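You operate a simulated robot arm through the tools that you are given. There is no shell and no other tool. Be economical: measure what you need, move in short steps, check, and stop when the job is done.

You are at the controls of a simulated robot arm. One attempt, no reset.

JOB
Press the blue button three times.

The check looks at the end state, three seconds after you hand in, the way a careful person would. Anything else that was tipped, shoved, dropped, spilled or broken makes it a failure.

ROBOT AND FRAMES
A 7-joint arm with a two-finger parallel gripper on a trunk, on a base that drives. Base frame: it is fixed to the floor where the robot stands at the start and does not move with it; the origin is under the middle of the robot, x ahead of it, y to its left, z up. Readings come in cm, rad, newtons and seconds.
Its first joint turns from -2.007 to 2.007 rad. Places, roughly: blue button [50, 0, 100]. Payload 3.91 kg.
The tool frame sits at the grasp point between the pads (the TCP): z along the fingers, y along the line on which they close. The tips reach 3 cm beyond it. Largest opening 11 cm; finger width 2, thickness 1; the body of the gripper, 4.8 by 11.2 cm, starts 5.5 cm behind the TCP.
Orientation is that of the tool frame in the base frame, as a unit quaternion [x, y, z, w]. With the fingers straight down and closing along the base's y, the tool's x points along the base's -x, its y along +y and its z along -z.

CONTROLS
- The arm moves only by the tool arm_command. Its arguments are lists of equal length, an entry for each row: "xyz": the shift along the tool's x, y, z in units of 40 mm (1.0 is 40 mm), a list of three; "dr": the turn, a rotation vector about the tool's x, y, z in units of 4 degrees (1.0 is 4 degrees), a list of three; "fingers": the closure, from 0 (fully open) to 1 (shut). In form: {"xyz": [[tx, ty, tz], ...], "dr": [[wx, wy, wz], ...], "fingers": [fingers, ...]}. A call has 1 to 20 rows; each row shifts and turns the commanded pose from where the row before left it, along the tool's axes as they then stand. A call with a number of a shift or a turn outside -1 to 1 is refused whole. A row lasts 0.2 s, in which the tool goes at most 5 cm and 0.15 rad; a call with a longer step from one row to the next is refused whole, and so is a gripper value outside its range. A pose out of reach is approached as far as the arm can. The call stops where the force on the tool passes 40 N (or 10 N more than at its start, if that is more) or the arm is blocked; 0.2 s more then pass. The fingers move at their own pace (about 10.8 cm/s each) and stop on an object; they squeeze with about 44 N. The grip force told is the motor's: it shows also when the fingers shut on nothing. Time passes only in rows, and 0.2 s behind the last, so rows that do not move let the fingers close. It gives the time, the measured TCP pose, the force on the tool (base axes), the opening and the grip force at its end, in the units of the frame above (readings bear some noise), and new pictures: "pictures" is both (left out), scene, wrist or none.
- Cameras (640 x 400 px; columns grow to the right, rows downward): "scene" is now at [1.73, 12.86, 166.25]; the picture's right is [-0.29, -0.96, 0.00], its down [-0.68, 0.21, -0.70] and it looks along [0.67, -0.21, -0.71] (base axes); focal length 258 px, centre (320, 200). "wrist" rides on the gripper at [7.2, 1.7, -10.3] in the tool frame; the picture's right is [-0.23, 0.97, 0.00], its down [-0.76, -0.18, -0.62] and it looks along [-0.61, -0.14, 0.78] (tool axes); focal length 222 px, centre (320, 200). There is no depth. A picture from a camera that has moved, and an enlarged one, comes with that camera's place and axes in the base frame and with its lens.
- raise_lower(by): slides the trunk up (or, below 0, down) by that many cm; the arm and the scene camera ride with it, the base frame stays. It gives what a move gives, with no picture.
- steer(legs): drives the robot by 1 to 6 legs, each [ahead, turn to the left] in cm and rad, along the robot's own axes; the way and the turn of a leg run together, so that a leg with both is an arc; at most 150 cm and 3.142 rad a leg. The arm and the cameras ride along, it lands a little off, and it stops where it bumps. It gives what a move gives, and a new picture of the scene camera.
- aim_head(pan, tilt): turns the head with the scene camera to pan (to the left, within 2.705 rad either way) and tilt (down, from -0.506 to 1.204), counted from straight ahead of the robot. It gives what a move gives, and a new picture of the scene camera.
- zoom(camera, box): a new picture of the part [left, top, right, bottom] of that camera's present view, enlarged. The clock stands still meanwhile.
- job_done(): hands the job in; it is judged then, once.

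Work in short steps. Places have to be worked out from the pictures, the camera data and where the tool is seen: move nearer, look again, correct. Check each grasp and each placing, and mend what went wrong. You have 120 turns and 170 pictures in all, those below and enlarged ones among them. Open the gripper and draw the arm clear of the work before you hand the job in, unless the task says otherwise; then end with one line.

The tools are called after ">>>" as name(argument=value, ...) on one line, values as JSON. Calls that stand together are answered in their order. arm_command: Moves the arm, as the interface text tells. Its arguments: {"type":"object","properties":{"xyz":{"type":"array","items":{"type":"array","items":{"type":"number"}}},"dr":{"type":"array","items":{"type":"array","items":{"type":"number"}}},"fingers":{"type":"array","items":{"type":"number"}},"pictures":{"type":"string","enum":["both","scene","wrist","none"]}},"required":["xyz","dr","fingers"]} The other tools are called the same way: raise_lower (by) slides the trunk up or down; steer (legs) drives the base; aim_head (pan, tilt) turns the head that bears the scene camera; zoom (camera, box) takes an enlarged picture of a part of a camera's view; job_done () hands the job in.

At the start:

```text
t: 0.0
tcp_pos: [43.7, 11.68, 133.63]
ee_rot: [0.003, 1.0, 0.001, 0.0]
force: [-0.2, -0.2, 0.2]
width: 11.03
gripper_force: 0.1
trunk travel left (down, up): [-77.5, 21.5]
robot x, y, heading: [-0.2, -0.18, 0.002]
head pan, tilt: [-0.297, 0.791]
```

scene: 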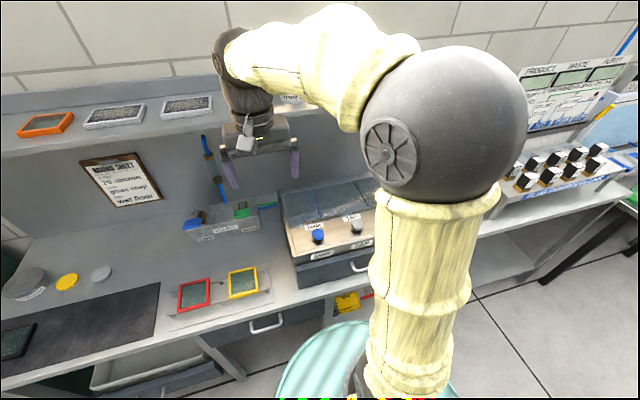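
wrist: 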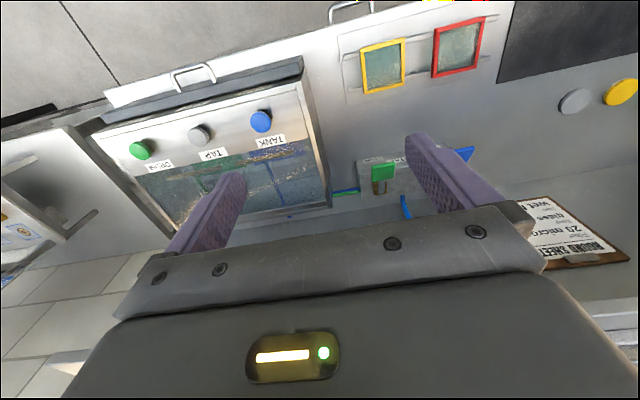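

The wrist picture shows the blue button near [48, 0], on a small console next to grey and green buttons. I'll enlarge both views to see the panel's slope and what is around it.

>>> zoom(camera="wrist", box=[80, 50, 340, 220])

>>> zoom(camera="scene", box=[260, 170, 400, 300])

```text
2.35 times, centred on (210, 135) of wrist
camera zoom: at [36.37, 13.4, 143.9], right [0.23, 0.97, 0.0], down [0.76, -0.18, 0.62], along [0.61, -0.15, -0.78], focal length 523 px, centre (579, 353)
```

zoom: 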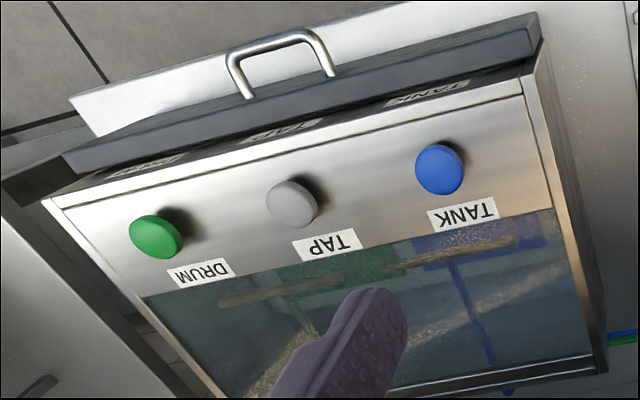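

```text
3.08 times, centred on (330, 235) of scene
camera zoom: at [1.73, 12.86, 166.25], right [-0.29, -0.96, 0.0], down [-0.68, 0.21, -0.7], along [0.67, -0.21, -0.71], focal length 795 px, centre (289, 92)
```

zoom: 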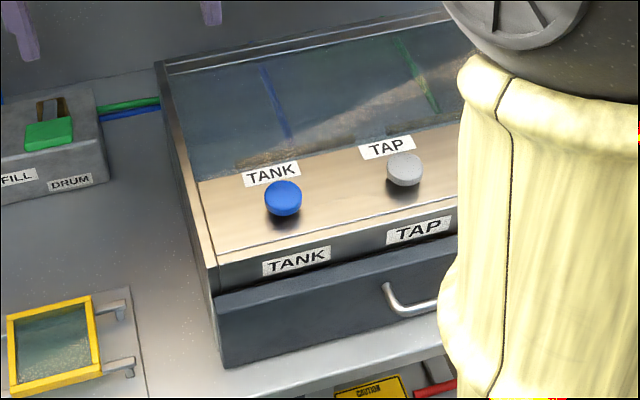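

Triangulating from both views puts the blue button's top at about [48, -1, 102.5]. I'll close the fingers and move over it, staying high, then look again.

>>> arm_command(xyz=[[0, -0.8, 0], [0, -0.8, 0], [0, -0.8, 0.4], [0, -0.77, 0.6], [-0.3, 0, 0.6], [-0.3, 0, 0.6], [0, 0, 0]], dr=[[0, 0, 0], [0, 0, 0], [0, 0, 0], [0, 0, 0], [0, 0, 0], [0, 0, 0], [0, 0, 0]], fingers=[1, 1, 1, 1, 1, 1, 1])

```text
t: 1.6
tcp_pos: [46.05, -1.03, 124.58]
ee_rot: [0.003, 1.0, 0.0, 0.001]
force: [0.1, -0.6, -0.3]
width: 0.0
gripper_force: 38.0
trunk travel left (down, up): [-77.5, 21.5]
robot x, y, heading: [0.31, 0.14, 0.002]
head pan, tilt: [-0.297, 0.791]
camera scene: at [1.68, 12.87, 166.25], right [-0.29, -0.96, 0.0], down [-0.68, 0.21, -0.7], along [0.67, -0.21, -0.71], focal length 258 px, centre (320, 200)
camera wrist: at [38.73, 0.67, 134.85], right [0.23, 0.97, 0.0], down [0.76, -0.18, 0.62], along [0.61, -0.15, -0.78], focal length 222 px, centre (320, 200)
```

scene: 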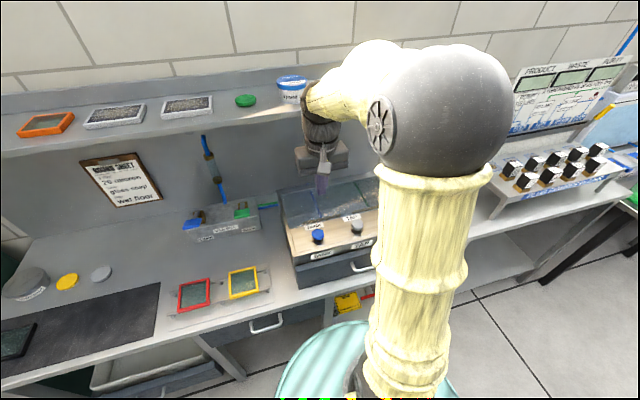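
wrist: 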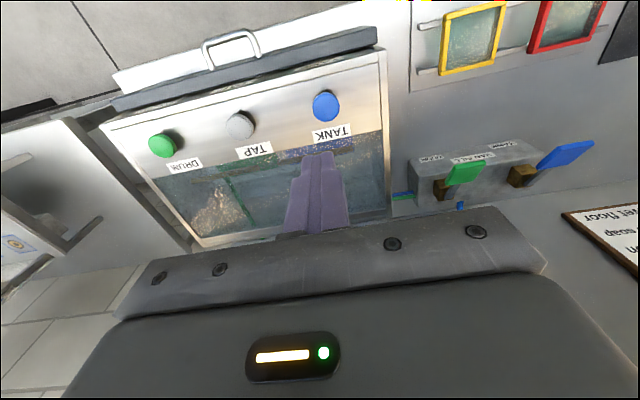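

The second view agrees: button top near [47.8, -0.9, 102.9]. The panel tilts about 19° toward the robot, so I'll come down partway and tilt the tool to push along the button's axis.

>>> arm_command(xyz=[[0, 0, 0.7], [0, 0, 0.7], [0, 0, 0.7], [0, 0, 0.7], [0.1, 0, 0], [0.1, 0, 0], [0.1, 0, 0], [0.1, 0, 0], [0, 0, 0], [0, 0, 0]], dr=[[0, 0, 0], [0, 0, 0], [0, 0, 0], [0, 0, 0], [0, -0.95, 0], [0, -0.95, 0], [0, -0.95, 0], [0, -0.95, 0], [0, -0.95, 0], [0, 0, 0]], fingers=[1, 1, 1, 1, 1, 1, 1, 1, 1, 1])

```text
t: 3.8
tcp_pos: [44.64, -0.97, 113.44]
ee_rot: [0.003, 0.986, -0.001, 0.165]
force: [-0.4, -0.6, -0.7]
width: 0.01
gripper_force: 37.9
trunk travel left (down, up): [-77.5, 21.5]
robot x, y, heading: [0.07, -0.1, -0.005]
head pan, tilt: [-0.297, 0.791]
camera scene: at [1.75, 12.85, 166.25], right [-0.29, -0.96, 0.0], down [-0.68, 0.21, -0.7], along [0.67, -0.21, -0.71], focal length 258 px, centre (320, 200)
camera wrist: at [34.26, 0.73, 120.79], right [0.22, 0.97, 0.07], down [0.52, -0.18, 0.84], along [0.83, -0.15, -0.54], focal length 222 px, centre (320, 200)
```

scene: 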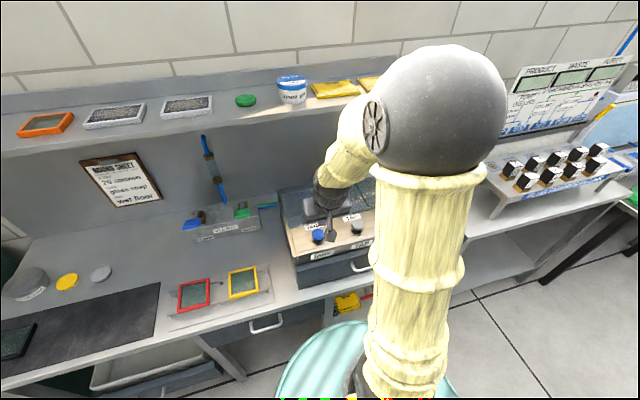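
wrist: 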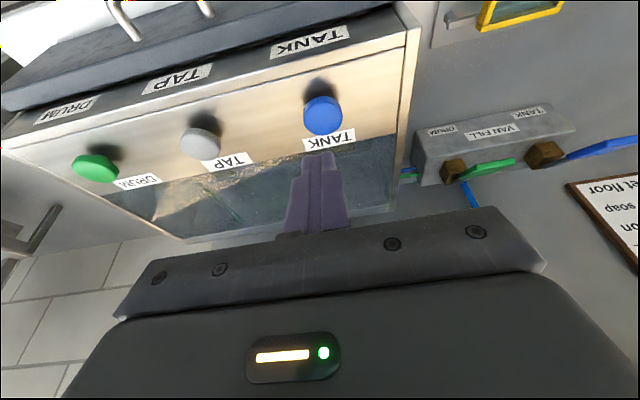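

The new ray agrees within 0.3 cm: the button is at about [47.6, -0.75, 102.8]. I'll align with a small shift and go 6.4 cm along the tool axis, then check just short of contact.

>>> arm_command(xyz=[[0.14, 0.05, 0], [0, 0, 0.5], [0, 0, 0.5], [0, 0, 0.4], [0, 0, 0.2], [0, 0, 0]], dr=[[0, 0, 0], [0, 0, 0], [0, 0, 0], [0, 0, 0], [0, 0, 0], [0, 0, 0]], fingers=[1, 1, 1, 1, 1, 1])

>>> zoom(camera="scene", box=[270, 180, 390, 270])

>>> zoom(camera="wrist", box=[240, 60, 420, 200])

```text
t: 5.2
tcp_pos: [45.88, -0.86, 107.4]
ee_rot: [0.003, 0.986, -0.001, 0.165]
force: [-0.5, -0.4, -0.2]
width: 0.0
gripper_force: 37.3
trunk travel left (down, up): [-77.5, 21.5]
robot x, y, heading: [-0.11, -0.16, 0.002]
head pan, tilt: [-0.297, 0.791]
camera scene: at [1.73, 12.85, 166.25], right [-0.29, -0.96, 0.0], down [-0.68, 0.21, -0.7], along [0.67, -0.21, -0.71], focal length 258 px, centre (320, 200)
camera wrist: at [35.68, 0.92, 114.77], right [0.22, 0.97, 0.07], down [0.52, -0.18, 0.84], along [0.83, -0.15, -0.54], focal length 222 px, centre (320, 200)
```

scene: 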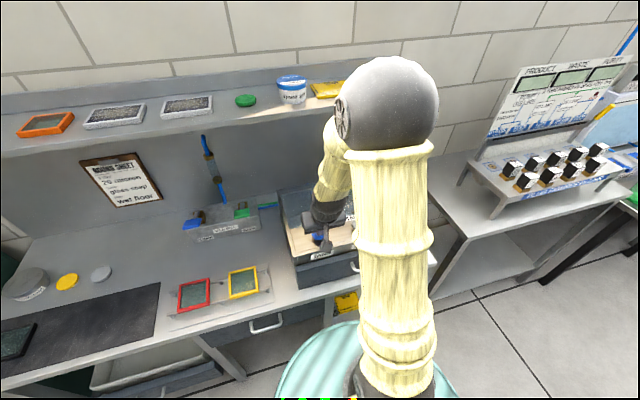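
wrist: 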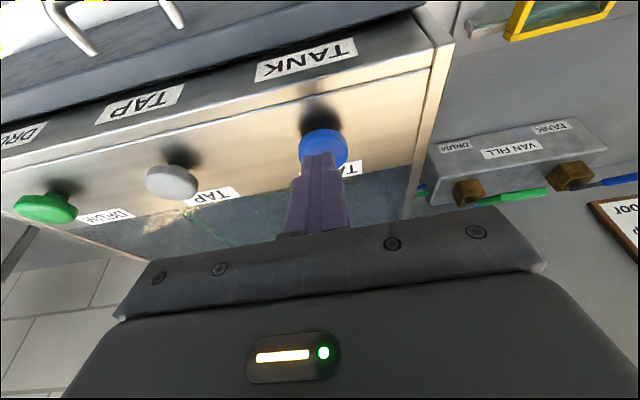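

```text
4.44 times, centred on (330, 225) of scene
camera zoom: at [1.73, 12.85, 166.25], right [-0.29, -0.96, 0.0], down [-0.68, 0.21, -0.7], along [0.67, -0.21, -0.71], focal length 1148 px, centre (276, 89)
```

zoom: 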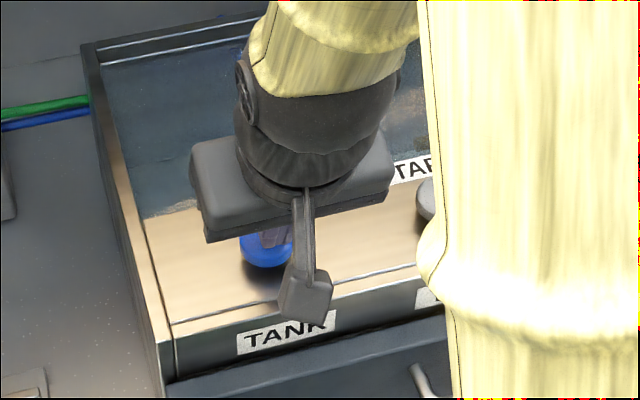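

```text
2.86 times, centred on (330, 130) of wrist
camera zoom: at [35.68, 0.92, 114.77], right [0.22, 0.97, 0.07], down [0.52, -0.18, 0.84], along [0.83, -0.15, -0.54], focal length 635 px, centre (291, 400)
```

zoom: 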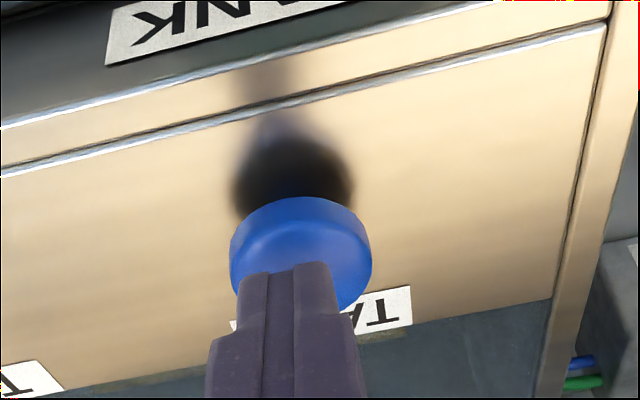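

The fingertip is lined up over the cap, about 1.5 cm short of it. I'll move in slowly by 1.6 cm to find contact from the force.

>>> arm_command(xyz=[[0, 0.03, 0.1], [0, 0, 0.1], [0, 0, 0.1], [0, 0, 0.1], [0, 0, 0]], dr=[[0, 0, 0], [0, 0, 0], [0, 0, 0], [0, 0, 0], [0, 0, 0]], fingers=[1, 1, 1, 1, 1], pictures="wrist")

>>> zoom(camera="wrist", box=[240, 60, 420, 200])

```text
t: 6.4
tcp_pos: [46.44, -0.68, 105.84]
ee_rot: [0.002, 0.986, 0.0, 0.166]
force: [-0.7, -0.4, 3.2]
width: 0.03
gripper_force: 37.9
trunk travel left (down, up): [-77.5, 21.5]
robot x, y, heading: [-0.09, -0.4, -0.005]
head pan, tilt: [-0.297, 0.791]
camera wrist: at [36.21, 1.02, 113.12], right [0.22, 0.97, 0.07], down [0.52, -0.18, 0.84], along [0.83, -0.15, -0.54], focal length 222 px, centre (320, 200)
```

wrist: 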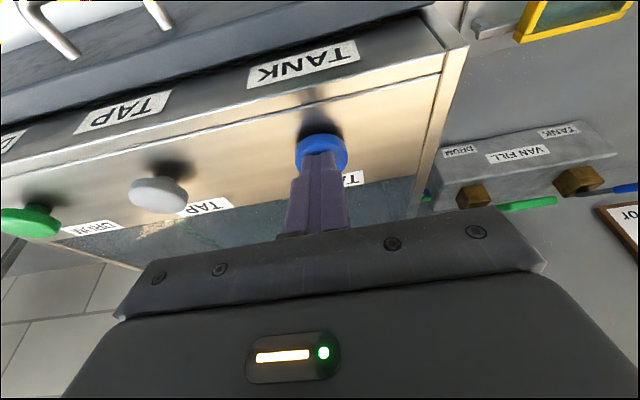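

```text
2.86 times, centred on (330, 130) of wrist
camera zoom: at [36.21, 1.02, 113.12], right [0.22, 0.97, 0.07], down [0.52, -0.18, 0.84], along [0.83, -0.15, -0.54], focal length 635 px, centre (291, 400)
```

zoom: 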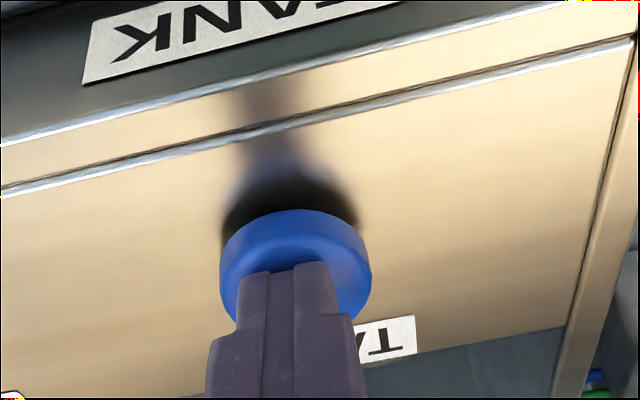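

A force of 3.2 N shows contact has just begun. I'll push 6 mm more and watch the force.

>>> arm_command(xyz=[[0, 0, 0.05], [0, 0, 0.05], [0, 0, 0.05], [0, 0, 0]], dr=[[0, 0, 0], [0, 0, 0], [0, 0, 0], [0, 0, 0]], fingers=[1, 1, 1, 1], pictures="none")

>>> zoom(camera="wrist", box=[240, 60, 420, 200])

```text
t: 7.4
tcp_pos: [46.59, -0.67, 105.49]
ee_rot: [0.003, 0.986, 0.0, 0.166]
force: [-7.8, -0.5, 25.0]
width: 0.01
gripper_force: 38.1
trunk travel left (down, up): [-77.5, 21.5]
robot x, y, heading: [-0.25, -0.13, -0.002]
head pan, tilt: [-0.297, 0.791]
```

```text
2.86 times, centred on (330, 130) of wrist
camera zoom: at [36.23, 1.02, 112.67], right [0.22, 0.97, 0.07], down [0.51, -0.18, 0.84], along [0.83, -0.15, -0.54], focal length 635 px, centre (291, 400)
```

zoom: 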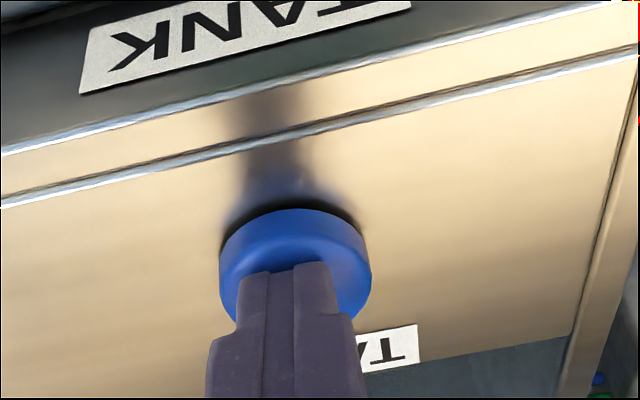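

The cap has sunk about 4 mm and the force is 26 N along the axis. I'll push a little more to see whether it has reached its stop.

>>> arm_command(xyz=[[0, 0, 0.05], [0, 0, 0]], dr=[[0, 0, 0], [0, 0, 0]], fingers=[1, 1], pictures="none")

>>> zoom(camera="wrist", box=[240, 60, 420, 200])

```text
t: 8.0
tcp_pos: [46.52, -0.74, 105.17]
ee_rot: [0.003, 0.986, 0.0, 0.167]
force: [-9.1, 0.5, 36.1]
width: 0.01
gripper_force: 37.2
trunk travel left (down, up): [-77.5, 21.5]
robot x, y, heading: [-0.15, -0.29, -0.0]
head pan, tilt: [-0.297, 0.791]
```

```text
2.86 times, centred on (330, 130) of wrist
camera zoom: at [36.22, 1.02, 112.55], right [0.22, 0.97, 0.07], down [0.51, -0.18, 0.84], along [0.83, -0.15, -0.54], focal length 635 px, centre (291, 400)
```

zoom: 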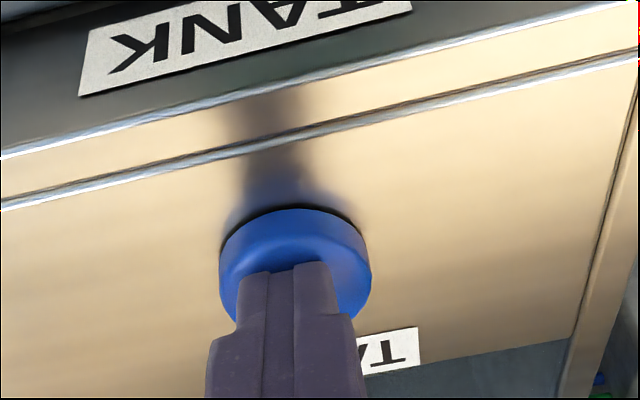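

It still moved about 1 mm, so it may not be at the stop yet. I'll push once more, 2 mm.

>>> arm_command(xyz=[[0, 0, 0.05], [0, 0, 0]], dr=[[0, 0, 0], [0, 0, 0]], fingers=[1, 1], pictures="none")

>>> zoom(camera="wrist", box=[240, 60, 420, 200])

>>> zoom(camera="scene", box=[180, 170, 400, 300])

```text
t: 8.5
tcp_pos: [46.55, -0.69, 105.27]
ee_rot: [0.003, 0.986, -0.001, 0.169]
force: [-15.4, 1.5, 37.1]
width: 0.0
gripper_force: 37.6
trunk travel left (down, up): [-77.5, 21.5]
robot x, y, heading: [-0.22, -0.3, 0.0]
head pan, tilt: [-0.297, 0.791]
stopped in row 2: the force on the tool passed its limit (the readings are from after the stop); the commanded pose is now the measured one
```

```text
2.86 times, centred on (330, 130) of wrist
camera zoom: at [36.19, 1.01, 112.5], right [0.22, 0.97, 0.08], down [0.51, -0.18, 0.84], along [0.83, -0.15, -0.53], focal length 635 px, centre (291, 400)
```

zoom: 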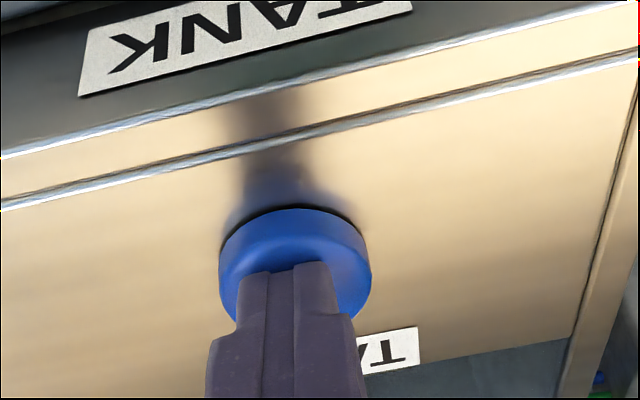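

```text
2.91 times, centred on (290, 235) of scene
camera zoom: at [1.07, 12.88, 166.26], right [-0.29, -0.96, 0.0], down [-0.68, 0.21, -0.71], along [0.67, -0.21, -0.71], focal length 752 px, centre (407, 98)
```

zoom: 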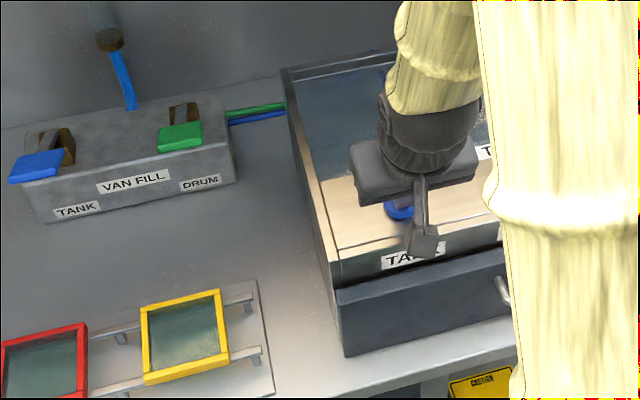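

It is at its stop: no more movement and the force is at the limit, so that is press one. I'll withdraw 2 cm along the axis and check that the button comes back up.

>>> arm_command(xyz=[[0, 0, -0.2], [0, 0, -0.3], [0, 0, 0], [0, 0, 0]], dr=[[0, 0, 0], [0, 0, 0], [0, 0, 0], [0, 0, 0]], fingers=[1, 1, 1, 1], pictures="none")

>>> zoom(camera="wrist", box=[240, 60, 420, 200])

>>> zoom(camera="scene", box=[180, 100, 400, 300])

```text
t: 9.5
tcp_pos: [46.27, -0.89, 106.95]
ee_rot: [0.002, 0.986, 0.0, 0.167]
force: [0.6, -0.2, 0.5]
width: 0.0
gripper_force: 37.9
trunk travel left (down, up): [-77.5, 21.5]
robot x, y, heading: [-0.29, -0.29, 0.001]
head pan, tilt: [-0.297, 0.791]
```

```text
2.86 times, centred on (330, 130) of wrist
camera zoom: at [35.98, 0.89, 114.17], right [0.22, 0.97, 0.07], down [0.51, -0.18, 0.84], along [0.83, -0.15, -0.54], focal length 635 px, centre (291, 400)
```

zoom: 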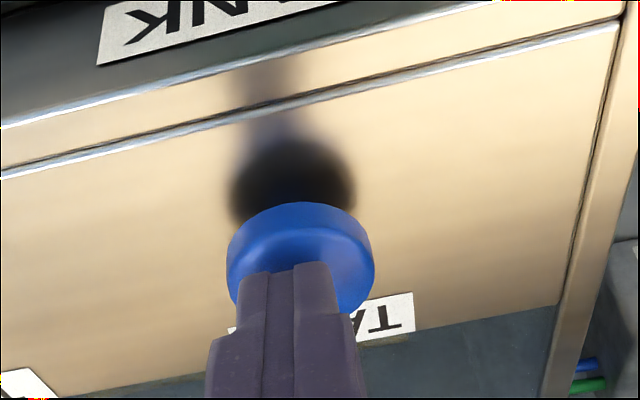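

```text
2.00 times, centred on (290, 200) of scene
camera zoom: at [1.69, 12.85, 166.25], right [-0.29, -0.96, 0.0], down [-0.68, 0.21, -0.7], along [0.67, -0.21, -0.71], focal length 517 px, centre (380, 200)
```

zoom: 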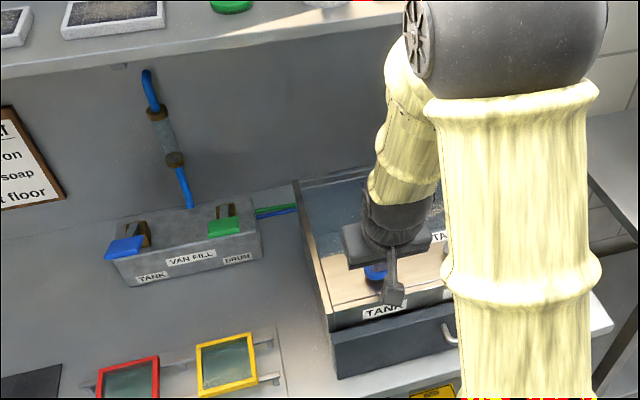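

The button sprang back up and nothing else changed. Second press: the same push along the axis until the force limit stops it.

>>> arm_command(xyz=[[0, 0.02, 0.15], [0, 0, 0.1], [0, 0, 0.1], [0, 0, 0.08], [0, 0, 0.08], [0, 0, 0.05], [0, 0, 0.05], [0, 0, 0]], dr=[[0, 0, 0], [0, 0, 0], [0, 0, 0], [0, 0, 0], [0, 0, 0], [0, 0, 0], [0, 0, 0], [0, 0, 0]], fingers=[1, 1, 1, 1, 1, 1, 1, 1], pictures="none")

>>> zoom(camera="wrist", box=[240, 60, 420, 200])

```text
t: 10.8
tcp_pos: [46.62, -0.75, 105.24]
ee_rot: [0.004, 0.985, -0.001, 0.17]
force: [-15.5, -1.4, 33.5]
width: 0.0
gripper_force: 37.4
trunk travel left (down, up): [-77.5, 21.5]
robot x, y, heading: [-0.21, -0.05, 0.002]
head pan, tilt: [-0.297, 0.791]
stopped in row 6: the force on the tool passed its limit (the readings are from after the stop); the commanded pose is now the measured one
```

```text
2.86 times, centred on (330, 130) of wrist
camera zoom: at [36.31, 1.0, 112.51], right [0.22, 0.97, 0.08], down [0.51, -0.18, 0.84], along [0.83, -0.15, -0.53], focal length 635 px, centre (291, 400)
```

zoom: 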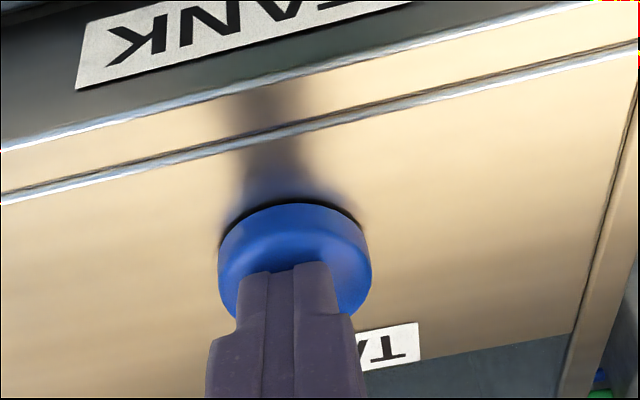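

The cap is fully down again, so press two is done. I'll withdraw 2 cm and confirm the release.

>>> arm_command(xyz=[[0, 0, -0.2], [0, 0, -0.3], [0, 0, 0], [0, 0, 0]], dr=[[0, 0, 0], [0, 0, 0], [0, 0, 0], [0, 0, 0]], fingers=[1, 1, 1, 1], pictures="none")

>>> zoom(camera="wrist", box=[240, 60, 420, 200])

```text
t: 11.8
tcp_pos: [46.39, -0.95, 106.86]
ee_rot: [0.002, 0.986, 0.0, 0.169]
force: [1.2, 0.3, 0.3]
width: 0.03
gripper_force: 37.7
trunk travel left (down, up): [-77.5, 21.5]
robot x, y, heading: [0.01, 0.02, 0.002]
head pan, tilt: [-0.297, 0.791]
```

```text
2.86 times, centred on (330, 130) of wrist
camera zoom: at [36.06, 0.89, 114.18], right [0.22, 0.97, 0.08], down [0.51, -0.18, 0.84], along [0.83, -0.15, -0.54], focal length 635 px, centre (291, 400)
```

zoom: 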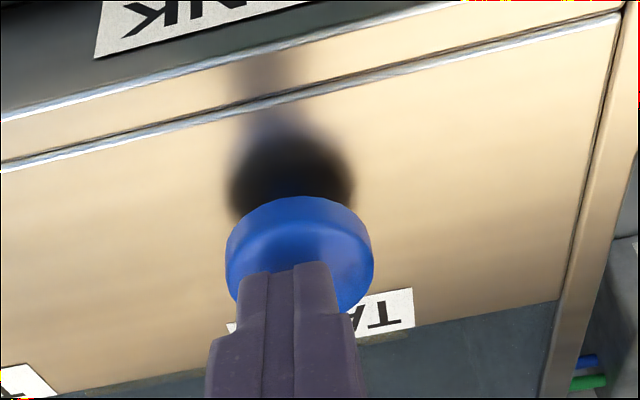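

The button is released and fully up. Third press, done the same way.

>>> arm_command(xyz=[[0, 0.04, 0.15], [0, 0, 0.1], [0, 0, 0.1], [0, 0, 0.08], [0, 0, 0.08], [0, 0, 0.05], [0, 0, 0.05], [0, 0, 0]], dr=[[0, 0, 0], [0, 0, 0], [0, 0, 0], [0, 0, 0], [0, 0, 0], [0, 0, 0], [0, 0, 0], [0, 0, 0]], fingers=[1, 1, 1, 1, 1, 1, 1, 1], pictures="none")

>>> zoom(camera="wrist", box=[240, 60, 420, 200])

```text
t: 13.1
tcp_pos: [46.79, -0.53, 105.28]
ee_rot: [0.004, 0.985, -0.001, 0.173]
force: [-15.1, -1.2, 33.2]
width: 0.02
gripper_force: 38.1
trunk travel left (down, up): [-77.5, 21.5]
robot x, y, heading: [-0.2, -0.58, -0.005]
head pan, tilt: [-0.297, 0.791]
stopped in row 6: the force on the tool passed its limit (the readings are from after the stop); the commanded pose is now the measured one
```

```text
2.86 times, centred on (330, 130) of wrist
camera zoom: at [36.41, 1.19, 112.47], right [0.22, 0.97, 0.08], down [0.5, -0.18, 0.85], along [0.84, -0.15, -0.53], focal length 635 px, centre (291, 400)
```

zoom: 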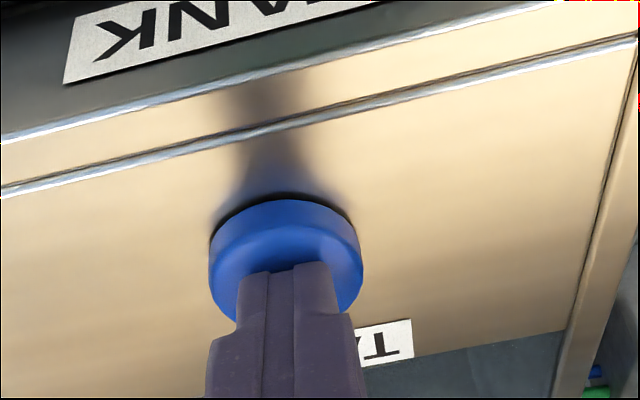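

Press three is fully down. I'll withdraw well clear along the axis, then open the fingers.

>>> arm_command(xyz=[[0, 0, -0.2], [0, 0, -0.5], [0, 0, -0.8], [0, 0, -0.8], [0, 0, -0.8], [0, 0, -0.8], [0, 0, 0], [0, 0, 0], [0, 0, 0], [0, 0, 0]], dr=[[0, 0, 0], [0, 0, 0], [0, 0, 0], [0, 0, 0], [0, 0, 0], [0, 0, 0], [0, 0, 0], [0, 0, 0], [0, 0, 0], [0, 0, 0]], fingers=[1, 1, 1, 1, 1, 1, 0, 0, 0, 0])

>>> zoom(camera="wrist", box=[80, 0, 480, 240])

```text
t: 15.3
tcp_pos: [41.98, -0.5, 119.74]
ee_rot: [0.004, 0.986, -0.001, 0.169]
force: [0.6, -0.8, 0.1]
width: 11.0
gripper_force: 0.1
trunk travel left (down, up): [-77.5, 21.5]
robot x, y, heading: [0.04, 0.01, -0.002]
head pan, tilt: [-0.297, 0.791]
camera scene: at [1.68, 12.86, 166.25], right [-0.29, -0.96, 0.0], down [-0.68, 0.21, -0.7], along [0.67, -0.21, -0.71], focal length 258 px, centre (320, 200)
camera wrist: at [31.56, 1.3, 126.98], right [0.22, 0.97, 0.08], down [0.51, -0.18, 0.84], along [0.83, -0.15, -0.53], focal length 222 px, centre (320, 200)
```

scene: 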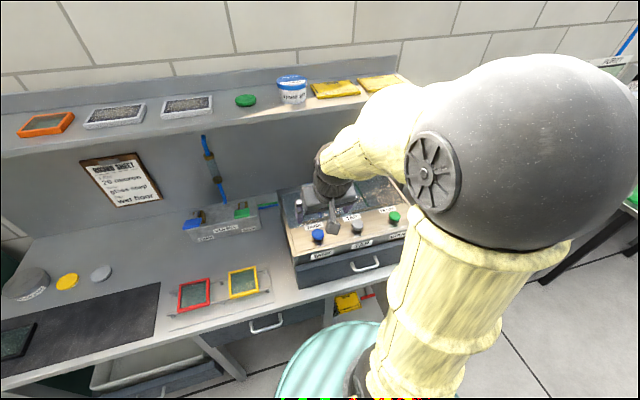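
wrist: 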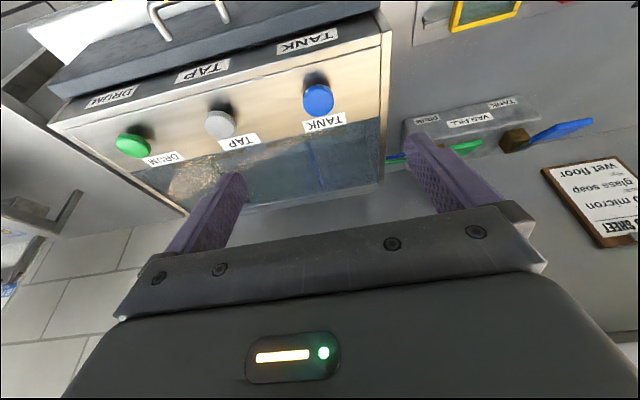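

```text
1.60 times, centred on (280, 120) of wrist
camera zoom: at [31.56, 1.3, 126.98], right [0.22, 0.97, 0.08], down [0.51, -0.18, 0.84], along [0.83, -0.15, -0.53], focal length 355 px, centre (384, 328)
```

zoom: 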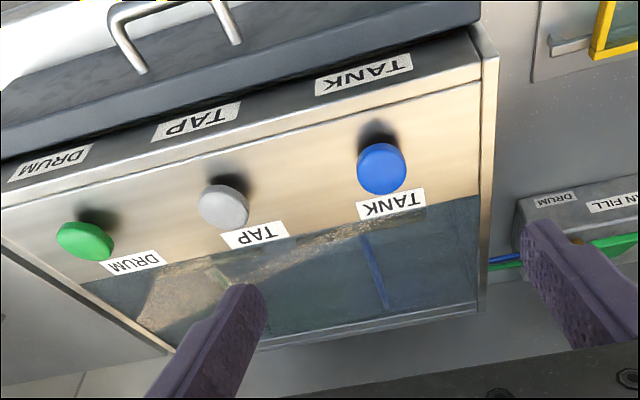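

All three presses went to the stop with a full release between each. The button is up, the console hasn't moved, the gripper is open and the arm is clear, so I'm handing in.

>>> job_done()

```text
The job is handed in.
```

I pressed the blue button three times, each press down to its stop and fully released; nothing else looked disturbed, and the arm was clear with the gripper open at hand-in.
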